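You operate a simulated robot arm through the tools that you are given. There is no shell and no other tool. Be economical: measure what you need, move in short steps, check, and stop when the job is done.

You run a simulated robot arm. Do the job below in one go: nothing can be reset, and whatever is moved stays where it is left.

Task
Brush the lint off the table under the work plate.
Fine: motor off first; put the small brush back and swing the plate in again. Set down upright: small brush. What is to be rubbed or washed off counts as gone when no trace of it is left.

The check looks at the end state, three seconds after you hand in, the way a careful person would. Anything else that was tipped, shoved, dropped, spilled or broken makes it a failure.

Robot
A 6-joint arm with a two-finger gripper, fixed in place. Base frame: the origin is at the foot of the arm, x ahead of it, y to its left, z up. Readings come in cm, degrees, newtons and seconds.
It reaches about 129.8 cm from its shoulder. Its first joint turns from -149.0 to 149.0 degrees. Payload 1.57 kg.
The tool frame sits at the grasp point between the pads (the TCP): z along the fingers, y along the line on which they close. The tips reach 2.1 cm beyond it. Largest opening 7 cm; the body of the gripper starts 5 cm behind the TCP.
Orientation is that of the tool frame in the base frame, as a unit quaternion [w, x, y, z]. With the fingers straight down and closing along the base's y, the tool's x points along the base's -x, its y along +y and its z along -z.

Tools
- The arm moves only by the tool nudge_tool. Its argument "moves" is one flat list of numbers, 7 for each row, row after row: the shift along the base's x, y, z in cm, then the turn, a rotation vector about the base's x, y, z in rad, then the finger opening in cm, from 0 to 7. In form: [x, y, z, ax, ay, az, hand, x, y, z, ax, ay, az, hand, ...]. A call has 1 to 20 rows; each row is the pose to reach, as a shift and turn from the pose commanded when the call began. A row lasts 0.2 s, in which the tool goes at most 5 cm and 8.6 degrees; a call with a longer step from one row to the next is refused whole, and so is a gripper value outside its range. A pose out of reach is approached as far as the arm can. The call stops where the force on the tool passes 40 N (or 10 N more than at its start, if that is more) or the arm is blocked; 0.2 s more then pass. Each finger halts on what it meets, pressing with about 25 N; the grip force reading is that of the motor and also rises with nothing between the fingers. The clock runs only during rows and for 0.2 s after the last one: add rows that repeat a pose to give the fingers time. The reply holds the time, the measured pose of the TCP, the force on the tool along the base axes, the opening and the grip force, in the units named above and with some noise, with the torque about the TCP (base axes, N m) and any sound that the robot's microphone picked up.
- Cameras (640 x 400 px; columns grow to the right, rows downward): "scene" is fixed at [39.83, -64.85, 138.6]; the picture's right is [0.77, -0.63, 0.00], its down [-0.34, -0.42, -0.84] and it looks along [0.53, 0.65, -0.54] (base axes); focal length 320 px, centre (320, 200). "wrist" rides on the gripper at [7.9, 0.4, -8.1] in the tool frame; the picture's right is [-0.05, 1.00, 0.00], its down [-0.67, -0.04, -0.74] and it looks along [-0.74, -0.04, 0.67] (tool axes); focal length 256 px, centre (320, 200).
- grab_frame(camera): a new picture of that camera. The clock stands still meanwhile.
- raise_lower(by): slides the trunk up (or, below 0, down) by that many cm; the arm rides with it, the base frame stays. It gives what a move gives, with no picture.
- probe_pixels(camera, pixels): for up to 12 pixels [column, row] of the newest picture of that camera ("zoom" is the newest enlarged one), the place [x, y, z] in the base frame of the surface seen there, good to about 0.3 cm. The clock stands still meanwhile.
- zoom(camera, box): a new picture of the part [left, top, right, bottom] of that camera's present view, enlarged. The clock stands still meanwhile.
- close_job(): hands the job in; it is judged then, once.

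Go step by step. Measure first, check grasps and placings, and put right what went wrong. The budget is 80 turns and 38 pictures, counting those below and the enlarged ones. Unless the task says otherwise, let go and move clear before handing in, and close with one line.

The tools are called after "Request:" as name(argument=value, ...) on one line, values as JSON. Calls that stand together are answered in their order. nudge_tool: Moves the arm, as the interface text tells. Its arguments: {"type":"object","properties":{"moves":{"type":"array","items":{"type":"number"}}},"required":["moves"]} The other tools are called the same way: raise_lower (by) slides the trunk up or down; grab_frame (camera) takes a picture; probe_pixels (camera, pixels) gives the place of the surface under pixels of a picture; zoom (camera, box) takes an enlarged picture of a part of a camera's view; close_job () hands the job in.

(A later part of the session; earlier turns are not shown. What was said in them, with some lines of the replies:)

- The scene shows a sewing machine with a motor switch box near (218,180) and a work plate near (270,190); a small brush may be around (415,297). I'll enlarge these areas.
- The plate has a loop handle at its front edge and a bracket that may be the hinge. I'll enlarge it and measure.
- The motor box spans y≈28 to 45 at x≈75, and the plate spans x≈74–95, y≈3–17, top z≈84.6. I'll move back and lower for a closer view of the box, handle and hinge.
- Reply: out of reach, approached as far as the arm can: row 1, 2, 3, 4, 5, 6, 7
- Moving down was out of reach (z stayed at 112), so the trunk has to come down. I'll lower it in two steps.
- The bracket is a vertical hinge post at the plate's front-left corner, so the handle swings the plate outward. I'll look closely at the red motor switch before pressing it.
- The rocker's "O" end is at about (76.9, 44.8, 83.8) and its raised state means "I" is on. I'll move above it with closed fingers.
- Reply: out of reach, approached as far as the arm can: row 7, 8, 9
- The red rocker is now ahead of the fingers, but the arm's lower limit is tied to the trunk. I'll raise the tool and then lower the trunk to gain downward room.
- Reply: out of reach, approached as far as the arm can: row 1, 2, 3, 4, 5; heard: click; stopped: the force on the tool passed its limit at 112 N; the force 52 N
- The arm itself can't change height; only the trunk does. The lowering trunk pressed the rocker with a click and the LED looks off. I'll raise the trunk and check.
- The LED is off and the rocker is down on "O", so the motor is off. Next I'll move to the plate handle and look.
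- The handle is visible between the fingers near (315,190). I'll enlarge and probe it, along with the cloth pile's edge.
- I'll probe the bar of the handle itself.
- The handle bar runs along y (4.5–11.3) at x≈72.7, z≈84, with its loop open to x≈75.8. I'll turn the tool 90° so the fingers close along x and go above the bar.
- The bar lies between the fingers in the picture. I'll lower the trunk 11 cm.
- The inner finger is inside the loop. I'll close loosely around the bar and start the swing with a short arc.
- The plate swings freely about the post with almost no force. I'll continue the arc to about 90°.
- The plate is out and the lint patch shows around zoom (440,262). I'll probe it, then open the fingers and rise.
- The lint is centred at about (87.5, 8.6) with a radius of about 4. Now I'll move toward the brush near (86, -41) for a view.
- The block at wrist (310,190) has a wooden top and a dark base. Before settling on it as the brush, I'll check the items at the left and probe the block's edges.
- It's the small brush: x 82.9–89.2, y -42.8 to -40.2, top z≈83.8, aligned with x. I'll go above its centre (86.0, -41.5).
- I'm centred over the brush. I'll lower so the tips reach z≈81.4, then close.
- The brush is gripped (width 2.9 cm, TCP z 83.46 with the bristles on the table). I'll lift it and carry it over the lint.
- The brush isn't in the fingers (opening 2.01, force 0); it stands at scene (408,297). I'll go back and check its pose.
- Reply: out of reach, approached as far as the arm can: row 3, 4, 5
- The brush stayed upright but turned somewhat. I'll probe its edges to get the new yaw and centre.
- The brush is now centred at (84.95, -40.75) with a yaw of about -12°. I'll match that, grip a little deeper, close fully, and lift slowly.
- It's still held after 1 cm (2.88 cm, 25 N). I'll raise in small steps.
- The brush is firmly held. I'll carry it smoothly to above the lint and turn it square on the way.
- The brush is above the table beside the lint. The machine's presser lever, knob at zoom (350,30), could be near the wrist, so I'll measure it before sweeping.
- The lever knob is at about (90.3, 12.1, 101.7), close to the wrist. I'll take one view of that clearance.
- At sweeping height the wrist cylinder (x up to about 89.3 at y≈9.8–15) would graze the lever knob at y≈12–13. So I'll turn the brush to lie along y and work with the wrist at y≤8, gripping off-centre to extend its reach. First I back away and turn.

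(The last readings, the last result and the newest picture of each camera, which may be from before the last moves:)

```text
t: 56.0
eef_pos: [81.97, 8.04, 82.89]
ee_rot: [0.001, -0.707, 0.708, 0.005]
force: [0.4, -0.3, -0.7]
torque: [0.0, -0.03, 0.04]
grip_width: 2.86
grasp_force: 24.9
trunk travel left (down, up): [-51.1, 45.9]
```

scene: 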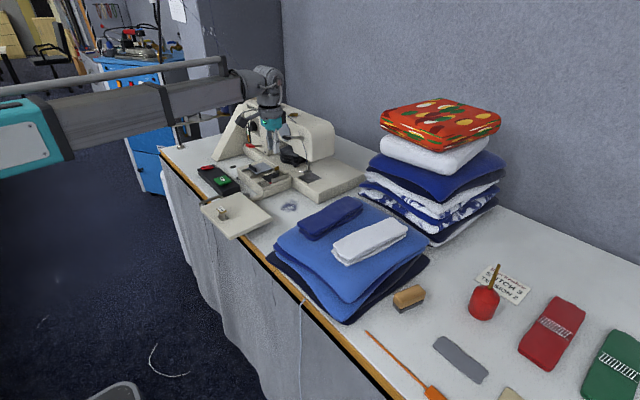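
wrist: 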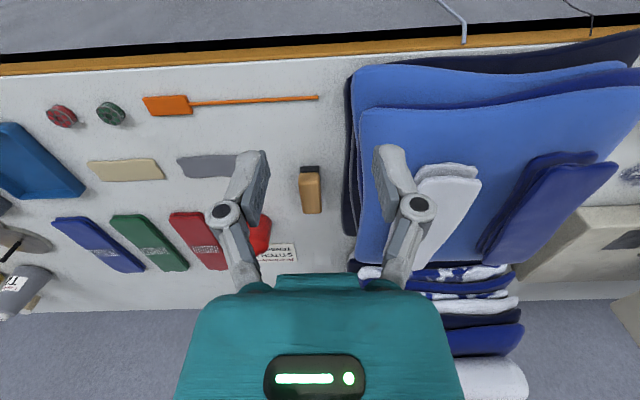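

The bristles are almost on the table. I'll touch down, let go, shift 1.6 cm toward -y and grip again.

Request:
raise_lower(by=-0.15)

Request:
nudge_tool(moves=[0, 0, 0, 0, 0, 0, 2.9, 0, 0, 0, 0, 0, 0, 3.5, 0, 0, 0, 0, 0, 0, 4.4, 0, 0, 0, 0, 0, 0, 4.4, 0, -0.8, 0, 0, 0, 0, 4.4, 0, -1.6, 0, 0, 0, 0, 4.4, 0, -1.6, 0, 0, 0, 0, 4.4, 0, -1.6, 0, 0, 0, 0, 3.5, 0, -1.6, 0, 0, 0, 0, 3, 0, -1.6, 0, 0, 0, 0, 2, 0, -1.6, 0, 0, 0, 0, 1, 0, -1.6, 0, 0, 0, 0, 0, 0, -1.6, 0, 0, 0, 0, 0, 0, -1.6, 0, 0, 0, 0, 0])

Request:
zoom(camera="scene", box=[220, 110, 348, 230])

```text
t: 56.6
eef_pos: [81.95, 8.09, 82.88]
ee_rot: [0.002, -0.707, 0.707, 0.003]
force: [3.8, -0.1, 7.7]
torque: [0.01, -0.11, -0.02]
grip_width: 2.86
grasp_force: 24.4
trunk travel left (down, up): [-50.9, 46.1]
```

```text
t: 59.6
eef_pos: [82.05, 6.65, 82.75]
ee_rot: [-0.001, 0.707, -0.707, -0.005]
force: [0.2, -1.2, 2.3]
torque: [0.02, -0.01, 0.0]
grip_width: 2.9
grasp_force: 25.3
trunk travel left (down, up): [-50.9, 46.1]
```

```text
3.33 times, centred on (284, 170) of scene
```

zoom: 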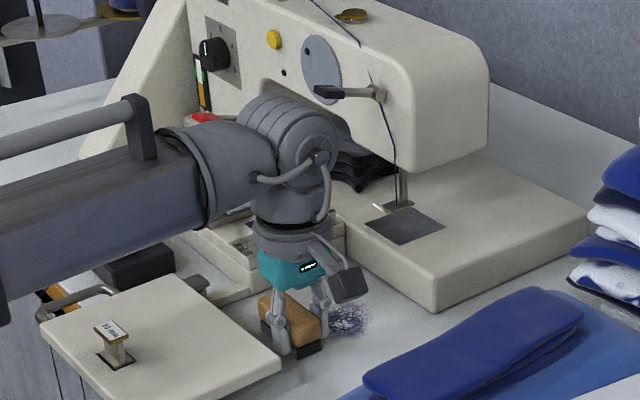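

The brush is gripped off-centre and touching the table, with its free end toward +y. I'll sweep along x at TCP y≈7.8, then back at y≈4.5, keeping x≤90.3.

Request:
nudge_tool(moves=[0, 1.3, 0, 0, 0, 0, 0, 1.4, 1.3, 0, 0, 0, 0, 0, 2.8, 1.3, 0, 0, 0, 0, 0, 4.2, 1.3, 0, 0, 0, 0, 0, 5.6, 1.3, 0, 0, 0, 0, 0, 7, 1.3, 0, 0, 0, 0, 0, 8.3, 1.3, 0, 0, 0, 0, 0, 8.3, 0, 0, 0, 0, 0, 0, 8.3, -2, 0, 0, 0, 0, 0, 7, -2, 0, 0, 0, 0, 0, 5.6, -2, 0, 0, 0, 0, 0, 4.2, -2, 0, 0, 0, 0, 0, 2.8, -2, 0, 0, 0, 0, 0, 1.4, -2, 0, 0, 0, 0, 0, 0, -2, 0, 0, 0, 0, 0, 0, -0.5, 0, 0, 0, 0, 0, 0, 1, 0, 0, 0, 0, 0, 0, 1.3, 0, 0, 0, 0, 0, 0, 1.3, 0, 0, 0, 0, 0])

Request:
zoom(camera="scene", box=[240, 170, 336, 230])

```text
t: 63.6
eef_pos: [81.81, 7.67, 82.82]
ee_rot: [0.002, -0.707, 0.707, 0.005]
force: [-0.2, -0.4, 1.0]
torque: [0.0, -0.03, -0.01]
grip_width: 2.85
grasp_force: 24.9
trunk travel left (down, up): [-50.9, 46.1]
```

```text
6.67 times, centred on (288, 200) of scene
```

zoom: 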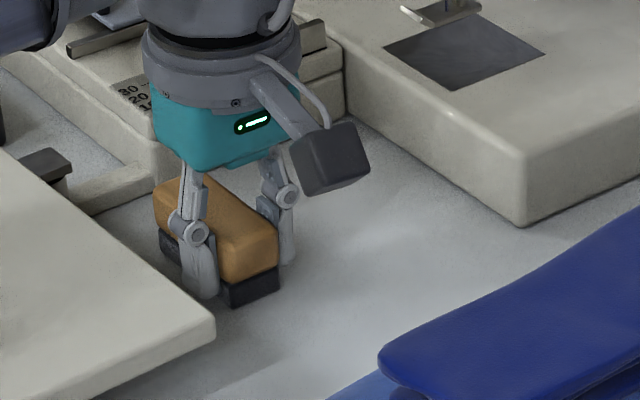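

The visible table looks clean. I'll do one more pass for thoroughness, then raise.

Request:
nudge_tool(moves=[-0.8, 0, 0, 0, 0, 0, 0, 0.6, 0, 0, 0, 0, 0, 0, 2, 0, 0, 0, 0, 0, 0, 3.4, 0, 0, 0, 0, 0, 0, 4.8, 0, 0, 0, 0, 0, 0, 6.2, 0, 0, 0, 0, 0, 0, 7.5, 0, 0, 0, 0, 0, 0, 8.4, 0, 0, 0, 0, 0, 0, 8.4, -2, 0, 0, 0, 0, 0, 8.4, -4, 0, 0, 0, 0, 0, 7, -4, 0, 0, 0, 0, 0, 5.6, -4, 0, 0, 0, 0, 0, 4.2, -4, 0, 0, 0, 0, 0, 2.8, -4, 0, 0, 0, 0, 0, 1.4, -4, 0, 0, 0, 0, 0, 0, -4, 0, 0, 0, 0, 0, 0, -4, 0, 0, 0, 0, 0])

Request:
raise_lower(by=4)

Request:
raise_lower(by=6)

Request:
raise_lower(by=6)

```text
t: 67.2
eef_pos: [81.81, 3.79, 82.83]
ee_rot: [0.001, -0.707, 0.707, 0.004]
force: [-0.5, -1.0, 0.4]
torque: [-0.01, 0.0, -0.01]
grip_width: 2.84
grasp_force: 25.1
trunk travel left (down, up): [-50.9, 46.1]
```

```text
t: 68.0
eef_pos: [81.75, 3.81, 86.73]
ee_rot: [0.0, -0.707, 0.707, 0.004]
force: [0.7, -0.2, -1.4]
torque: [0.0, -0.03, 0.04]
grip_width: 2.84
grasp_force: 24.6
trunk travel left (down, up): [-54.9, 42.1]
```

```text
t: 69.0
eef_pos: [81.87, 3.63, 92.78]
ee_rot: [-0.001, 0.707, -0.707, -0.005]
force: [0.9, 0.1, -0.5]
torque: [-0.02, -0.01, -0.02]
grip_width: 2.88
grasp_force: 24.9
trunk travel left (down, up): [-60.9, 36.1]
```

```text
t: 70.0
eef_pos: [81.86, 3.73, 98.76]
ee_rot: [-0.001, 0.707, -0.707, -0.004]
force: [1.2, -0.2, -1.1]
torque: [-0.02, -0.03, -0.02]
grip_width: 2.85
grasp_force: 24.8
trunk travel left (down, up): [-66.9, 30.1]
```

The brush is still held at a safe height. I'll carry it back to its original place at (86.05, -41.5) and turn it back to its original heading on the way.

Request:
nudge_tool(moves=[0, -1.5, 0, 0, 0, 0, 0, 0, -4, 0, 0, 0, 0, 0, 0, -6.5, 0, 0, 0, -0.1, 0, 0, -9, 0, 0, 0, -0.2, 0, 0, -11.5, 0, 0, 0, -0.3, 0, 0, -14, 0, 0, 0, -0.4, 0, 0, -16.5, 0, 0, 0, -0.5, 0, 0, -19, 0, 0, 0, -0.6, 0, 0, -22, 0, 0, 0, -0.7, 0, 0, -25, 0, 0, 0, -0.8, 0, 0, -28, 0, 0, 0, -0.9, 0, 0, -31, 0, 0, 0, -1.0, 0, 0, -34, 0, 0, 0, -1.1, 0, 0, -36.5, 0, 0, 0, -1.2, 0, 0.6, -39, 0, 0, 0, -1.3, 0, 1.3, -41.5, 0, 0, 0, -1.4, 0, 2, -43.7, 0, 0, 0, -1.5, 0, 2.6, -45.2, 0, 0, 0, -1.5708, 0, 2.6, -45.2, 0, 0, 0, -1.5708, 0])

Request:
grab_frame(camera="scene")

Request:
zoom(camera="scene", box=[240, 165, 336, 225])

```text
t: 74.0
eef_pos: [84.41, -41.67, 98.64]
ee_rot: [0.003, 0.002, 1.0, 0.003]
force: [-0.2, 0.0, 0.2]
torque: [0.02, 0.03, 0.04]
grip_width: 2.87
grasp_force: 25.1
trunk travel left (down, up): [-66.9, 30.1]
```

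```text
5 pictures are left
```

scene: 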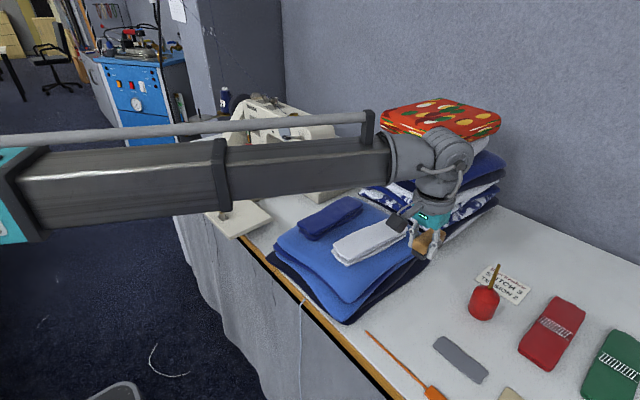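

```text
6.67 times, centred on (288, 195) of scene
```

zoom: 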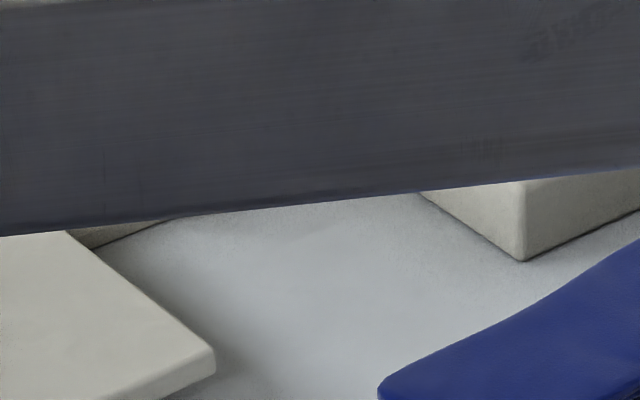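

The lint area (zoom ~(333,270)) is clean, and the brush is above its original spot. I'll lower it.

Request:
raise_lower(by=-12)

Request:
raise_lower(by=-3.9)

```text
t: 75.5
eef_pos: [84.47, -41.4, 86.8]
ee_rot: [0.004, 0.0, 1.0, 0.003]
force: [-0.7, -0.1, -1.0]
torque: [0.0, 0.05, 0.02]
grip_width: 2.87
grasp_force: 25.3
trunk travel left (down, up): [-54.9, 42.1]
```

```text
t: 76.3
eef_pos: [84.49, -41.49, 82.79]
ee_rot: [0.004, 0.0, 1.0, 0.003]
force: [-0.9, -0.1, -1.1]
torque: [-0.02, 0.0, 0.02]
grip_width: 2.86
grasp_force: 25.1
trunk travel left (down, up): [-51.0, 46.0]
```

Just above contact; I'll settle the last 0.1 cm, open slowly and rise.

Request:
raise_lower(by=-0.12)

Request:
nudge_tool(moves=[0, 0, 0, 0, 0, 0, 2.8, 0, 0, 0, 0, 0, 0, 3.2, 0, 0, 0, 0, 0, 0, 4, 0, 0, 0, 0, 0, 0, 4.6, 0, 0, 0, 0, 0, 0, 4.6])

Request:
raise_lower(by=3)

Request:
raise_lower(by=14)

```text
t: 76.8
eef_pos: [84.47, -41.47, 82.79]
ee_rot: [0.004, 0.0, 1.0, 0.002]
force: [0.6, -0.1, 2.5]
torque: [-0.05, 0.01, 0.03]
grip_width: 2.88
grasp_force: 25.0
trunk travel left (down, up): [-50.9, 46.1]
```

```text
t: 78.0
eef_pos: [84.51, -41.66, 82.86]
ee_rot: [0.004, 0.0, 1.0, 0.003]
force: [0.1, -0.3, -1.0]
torque: [-0.03, 0.02, 0.01]
grip_width: 4.58
grasp_force: 0.1
trunk travel left (down, up): [-50.9, 46.1]
```

```text
t: 78.8
eef_pos: [84.54, -41.58, 85.82]
ee_rot: [0.003, 0.0, 1.0, 0.003]
force: [-0.4, -0.1, -0.3]
torque: [-0.01, 0.02, -0.01]
grip_width: 4.6
grasp_force: 0.1
trunk travel left (down, up): [-53.9, 43.1]
```

```text
t: 80.5
eef_pos: [84.38, -41.4, 99.74]
ee_rot: [0.003, 0.0, 1.0, 0.003]
force: [0.7, -0.3, -0.5]
torque: [0.02, 0.01, -0.01]
grip_width: 4.62
grasp_force: 0.0
trunk travel left (down, up): [-67.9, 29.1]
```

The brush is released. I'll go back to the plate handle at (67.1, 22.9) along the front, and check the brush and table in one picture.

Request:
nudge_tool(moves=[-4, 2, 0, 0, 0, 0, 4, -8, 4, 0, 0, 0, 0, 3, -12, 6.5, 0, 0, 0, 0, 3, -15.5, 9.5, 0, 0, 0, 0, 3, -17.3, 13.5, 0, 0, 0, 0, 3, -17.3, 18, 0, 0, 0, 0, 3, -17.3, 22.5, 0, 0, 0, 0, 3, -17.3, 27, 0, 0, 0, 0, 3, -17.3, 31.5, 0, 0, 0, 0, 3, -17.3, 36, 0, 0, 0, 0, 3, -17.3, 40.5, 0, 0, 0, 0, 3, -17.3, 45, 0, 0, 0, 0, 3, -17.3, 49.5, 0, 0, 0, 0, 3, -17.3, 54, 0, 0, 0, 0, 3, -17.3, 58.5, 0, 0, 0, 0, 3, -17.3, 62, 0, 0, 0, 0, 3, -17.3, 64.4, 0, 0, 0, 0, 3, -17.3, 64.4, 0, 0, 0, 0, 3])

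Request:
grab_frame(camera="scene")

Request:
probe_pixels(camera="scene", pixels=[[415, 290], [406, 300], [404, 305], [424, 291], [400, 297], [428, 296]])

```text
t: 84.2
eef_pos: [67.26, 23.21, 99.71]
ee_rot: [0.004, 0.001, 1.0, 0.002]
force: [-0.6, 0.5, 0.1]
torque: [0.0, -0.04, -0.01]
grip_width: 3.0
grasp_force: 0.0
trunk travel left (down, up): [-67.9, 29.1]
```

```text
3 pictures are left
```

scene: 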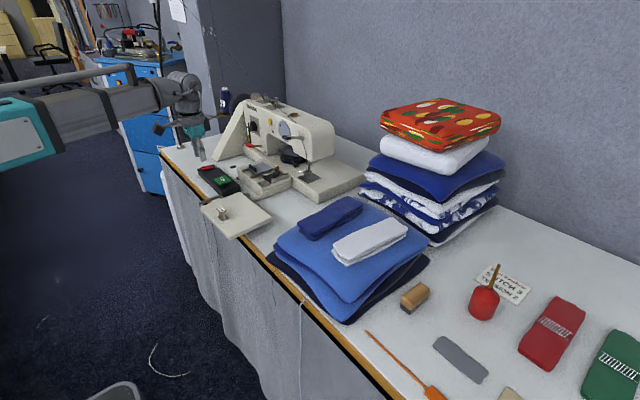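

```text
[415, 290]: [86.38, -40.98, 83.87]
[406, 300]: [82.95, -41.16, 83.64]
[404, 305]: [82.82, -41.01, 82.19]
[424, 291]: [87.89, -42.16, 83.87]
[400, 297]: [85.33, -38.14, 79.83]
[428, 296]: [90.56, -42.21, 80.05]
```

The brush stands at its original spot and the table is clean. I'll correct to (67.15, 22.92) and lower onto the handle at the same trunk height as before.

Request:
nudge_tool(moves=[-0.1, -0.2, 0, 0, 0, 0, 3, -0.1, -0.2, 0, 0, 0, 0, 3])

Request:
raise_lower(by=-12)

Request:
raise_lower(by=-3.6)

```text
t: 84.8
eef_pos: [67.05, 22.91, 99.9]
ee_rot: [0.002, 0.0, 1.0, 0.003]
force: [-0.3, 0.3, -0.1]
torque: [-0.01, -0.02, -0.02]
grip_width: 3.0
grasp_force: 0.0
trunk travel left (down, up): [-67.9, 29.1]
```

```text
t: 86.3
eef_pos: [67.15, 22.88, 87.68]
ee_rot: [0.003, 0.0, 1.0, 0.003]
force: [-0.1, -0.1, 0.3]
torque: [0.0, 0.0, -0.01]
grip_width: 3.02
grasp_force: 0.0
trunk travel left (down, up): [-55.9, 41.1]
```

```text
t: 87.2
eef_pos: [67.05, 22.95, 84.23]
ee_rot: [0.003, 0.0, 1.0, 0.003]
force: [-0.7, -0.3, 0.2]
torque: [0.0, 0.03, 0.01]
grip_width: 3.02
grasp_force: 0.0
trunk travel left (down, up): [-52.3, 44.7]
```

Back on the handle. I'll close loosely and swing the plate in along the reverse arc.

Request:
nudge_tool(moves=[0, 0, 0, 0, 0, 0, 1.4, 0, 0, 0, 0, 0, 0, 1.4, -0.3, -0.74, 0, 0, 0, 0.07, 1.4, -0.63, -1.82, 0, 0, 0, 0.17, 1.4, -0.855, -2.92, 0, 0, 0, 0.27, 1.4, -0.967, -4.05, 0, 0, 0, 0.37, 1.4, -0.966, -5.17, 0, 0, 0, 0.47, 1.4, -0.852, -6.29, 0, 0, 0, 0.57, 1.4, -0.627, -7.4, 0, 0, 0, 0.67, 1.4, -0.294, -8.48, 0, 0, 0, 0.77, 1.4, 0.147, -9.51, 0, 0, 0, 0.87, 1.4, 0.69, -10.5, 0, 0, 0, 0.97, 1.4, 1.325, -11.43, 0, 0, 0, 1.07, 1.4, 2.05, -12.3, 0, 0, 0, 1.17, 1.4, 2.86, -13.08, 0, 0, 0, 1.27, 1.4, 3.745, -13.78, 0, 0, 0, 1.37, 1.4, 4.695, -14.39, 0, 0, 0, 1.47, 1.4, 5.7, -14.9, 0, 0, 0, 1.57, 1.4, 5.7, -14.9, 0, 0, 0, 1.57, 1.4])

Request:
zoom(camera="scene", box=[190, 150, 350, 250])

Request:
probe_pixels(camera="zoom", pixels=[[305, 255], [320, 260], [495, 185], [500, 180], [380, 150], [300, 258], [385, 165]])

```text
t: 91.2
eef_pos: [72.74, 7.95, 84.11]
ee_rot: [0.001, -0.707, 0.707, 0.004]
force: [1.7, -0.2, -0.1]
torque: [0.02, -0.01, 0.0]
grip_width: 1.52
grasp_force: 1.0
trunk travel left (down, up): [-52.3, 44.7]
```

```text
4.00 times, centred on (270, 200) of scene
```

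zoom: 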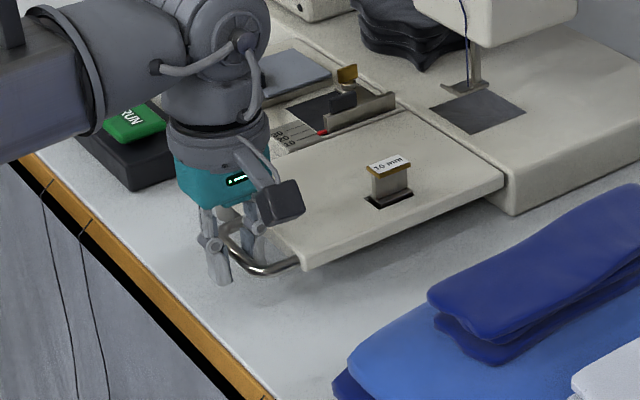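

```text
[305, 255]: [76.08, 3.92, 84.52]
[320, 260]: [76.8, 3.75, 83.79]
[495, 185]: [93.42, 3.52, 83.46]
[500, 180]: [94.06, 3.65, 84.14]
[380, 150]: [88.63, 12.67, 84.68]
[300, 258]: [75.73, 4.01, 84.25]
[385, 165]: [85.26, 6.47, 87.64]
```

The plate now matches its starting pixels (corners (302,268) and (503,183)). I'll give it a light extra push to seat it, then let go and rise.

Request:
nudge_tool(moves=[0.2, 0, 0, 0, 0, 0, 1.4, 0.4, 0, 0, 0, 0, 0, 1.4, 0.4, 0, 0, 0, 0, 0, 1.4])

```text
t: 92.0
eef_pos: [73.06, 8.04, 84.2]
ee_rot: [0.001, -0.706, 0.708, 0.004]
force: [0.2, 0.1, 0.0]
torque: [-0.01, -0.03, 0.0]
grip_width: 1.4
grasp_force: 0.1
trunk travel left (down, up): [-52.3, 44.7]
```

No resistance yet, and the outer finger is just at the bar's original face. I'll push a touch more, watching the force.

Request:
nudge_tool(moves=[0.15, 0, 0, 0, 0, 0, 1.4, 0.3, 0, 0, 0, 0, 0, 1.4, 0.3, 0, 0, 0, 0, 0, 1.4])

```text
t: 92.8
eef_pos: [73.4, 7.97, 84.21]
ee_rot: [0.001, -0.707, 0.707, 0.004]
force: [-3.2, 0.8, -1.1]
torque: [0.03, 0.03, -0.04]
grip_width: 1.63
grasp_force: 2.0
trunk travel left (down, up): [-52.3, 44.7]
```

There is now resistance (3 N, finger deflected), so the plate is at its stop. I'll back off, open and rise.

Request:
nudge_tool(moves=[-0.35, 0, 0, 0, 0, 0, 1.6, -0.5, 0, 0, 0, 0, 0, 2.6, -0.5, 0, 0, 0, 0, 0, 2.8, -0.5, 0, 0, 0, 0, 0, 2.8])

Request:
raise_lower(by=4)

Request:
raise_lower(by=12)

Request:
nudge_tool(moves=[-3, 0, 0, 0, 0, 0, 3, -6, 0, 0, 0, 0, 0, 3, -9, 4, 0, 0, 0, 0, 3, -9, 8, 0, 0, 0, 0, 3, -9, 12, 0, 0, 0, 0, 3, -9, 16, 0, 0, 0, 0, 3])

Request:
zoom(camera="scene", box=[190, 150, 350, 250])

```text
t: 93.8
eef_pos: [72.95, 7.96, 84.08]
ee_rot: [0.0, -0.706, 0.708, 0.004]
force: [-0.2, 1.2, 0.1]
torque: [-0.01, -0.03, 0.01]
grip_width: 2.8
grasp_force: 0.0
trunk travel left (down, up): [-52.3, 44.7]
```

```text
t: 94.6
eef_pos: [73.05, 7.98, 88.11]
ee_rot: [0.001, -0.707, 0.708, 0.004]
force: [0.5, 0.3, 0.3]
torque: [0.03, -0.02, 0.01]
grip_width: 2.78
grasp_force: 0.1
trunk travel left (down, up): [-56.3, 40.7]
```

```text
t: 96.1
eef_pos: [72.97, 8.0, 100.12]
ee_rot: [0.0, -0.706, 0.708, 0.005]
force: [0.1, 0.5, -0.2]
torque: [0.01, 0.02, 0.01]
grip_width: 2.79
grasp_force: 0.1
trunk travel left (down, up): [-68.3, 28.7]
```

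```text
t: 97.5
eef_pos: [64.04, 24.24, 100.24]
ee_rot: [0.001, -0.707, 0.708, 0.005]
force: [0.0, -0.2, 0.5]
torque: [-0.03, -0.02, 0.01]
grip_width: 2.98
grasp_force: 0.1
trunk travel left (down, up): [-68.3, 28.7]
```

```text
4.00 times, centred on (270, 200) of scene
```

zoom: 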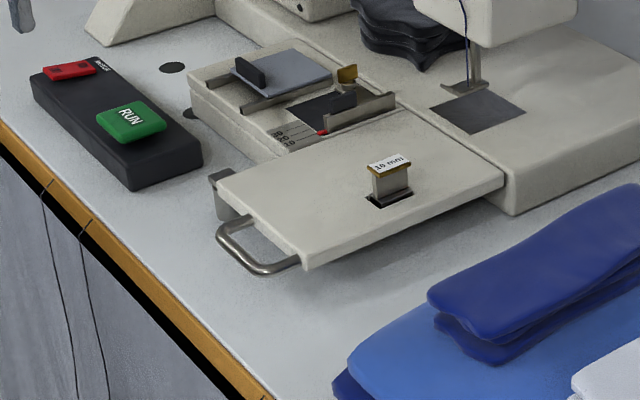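

The plate sits exactly as at the start, the LED is off, the table below is clean, the brush is upright at its place and the arm is clear. I'm handing in.

Request:
close_job()

```text
The job is handed in.
```

The lint under the work plate is brushed off. The motor is off, the small brush stands upright back in its place, and the plate is swung in again.
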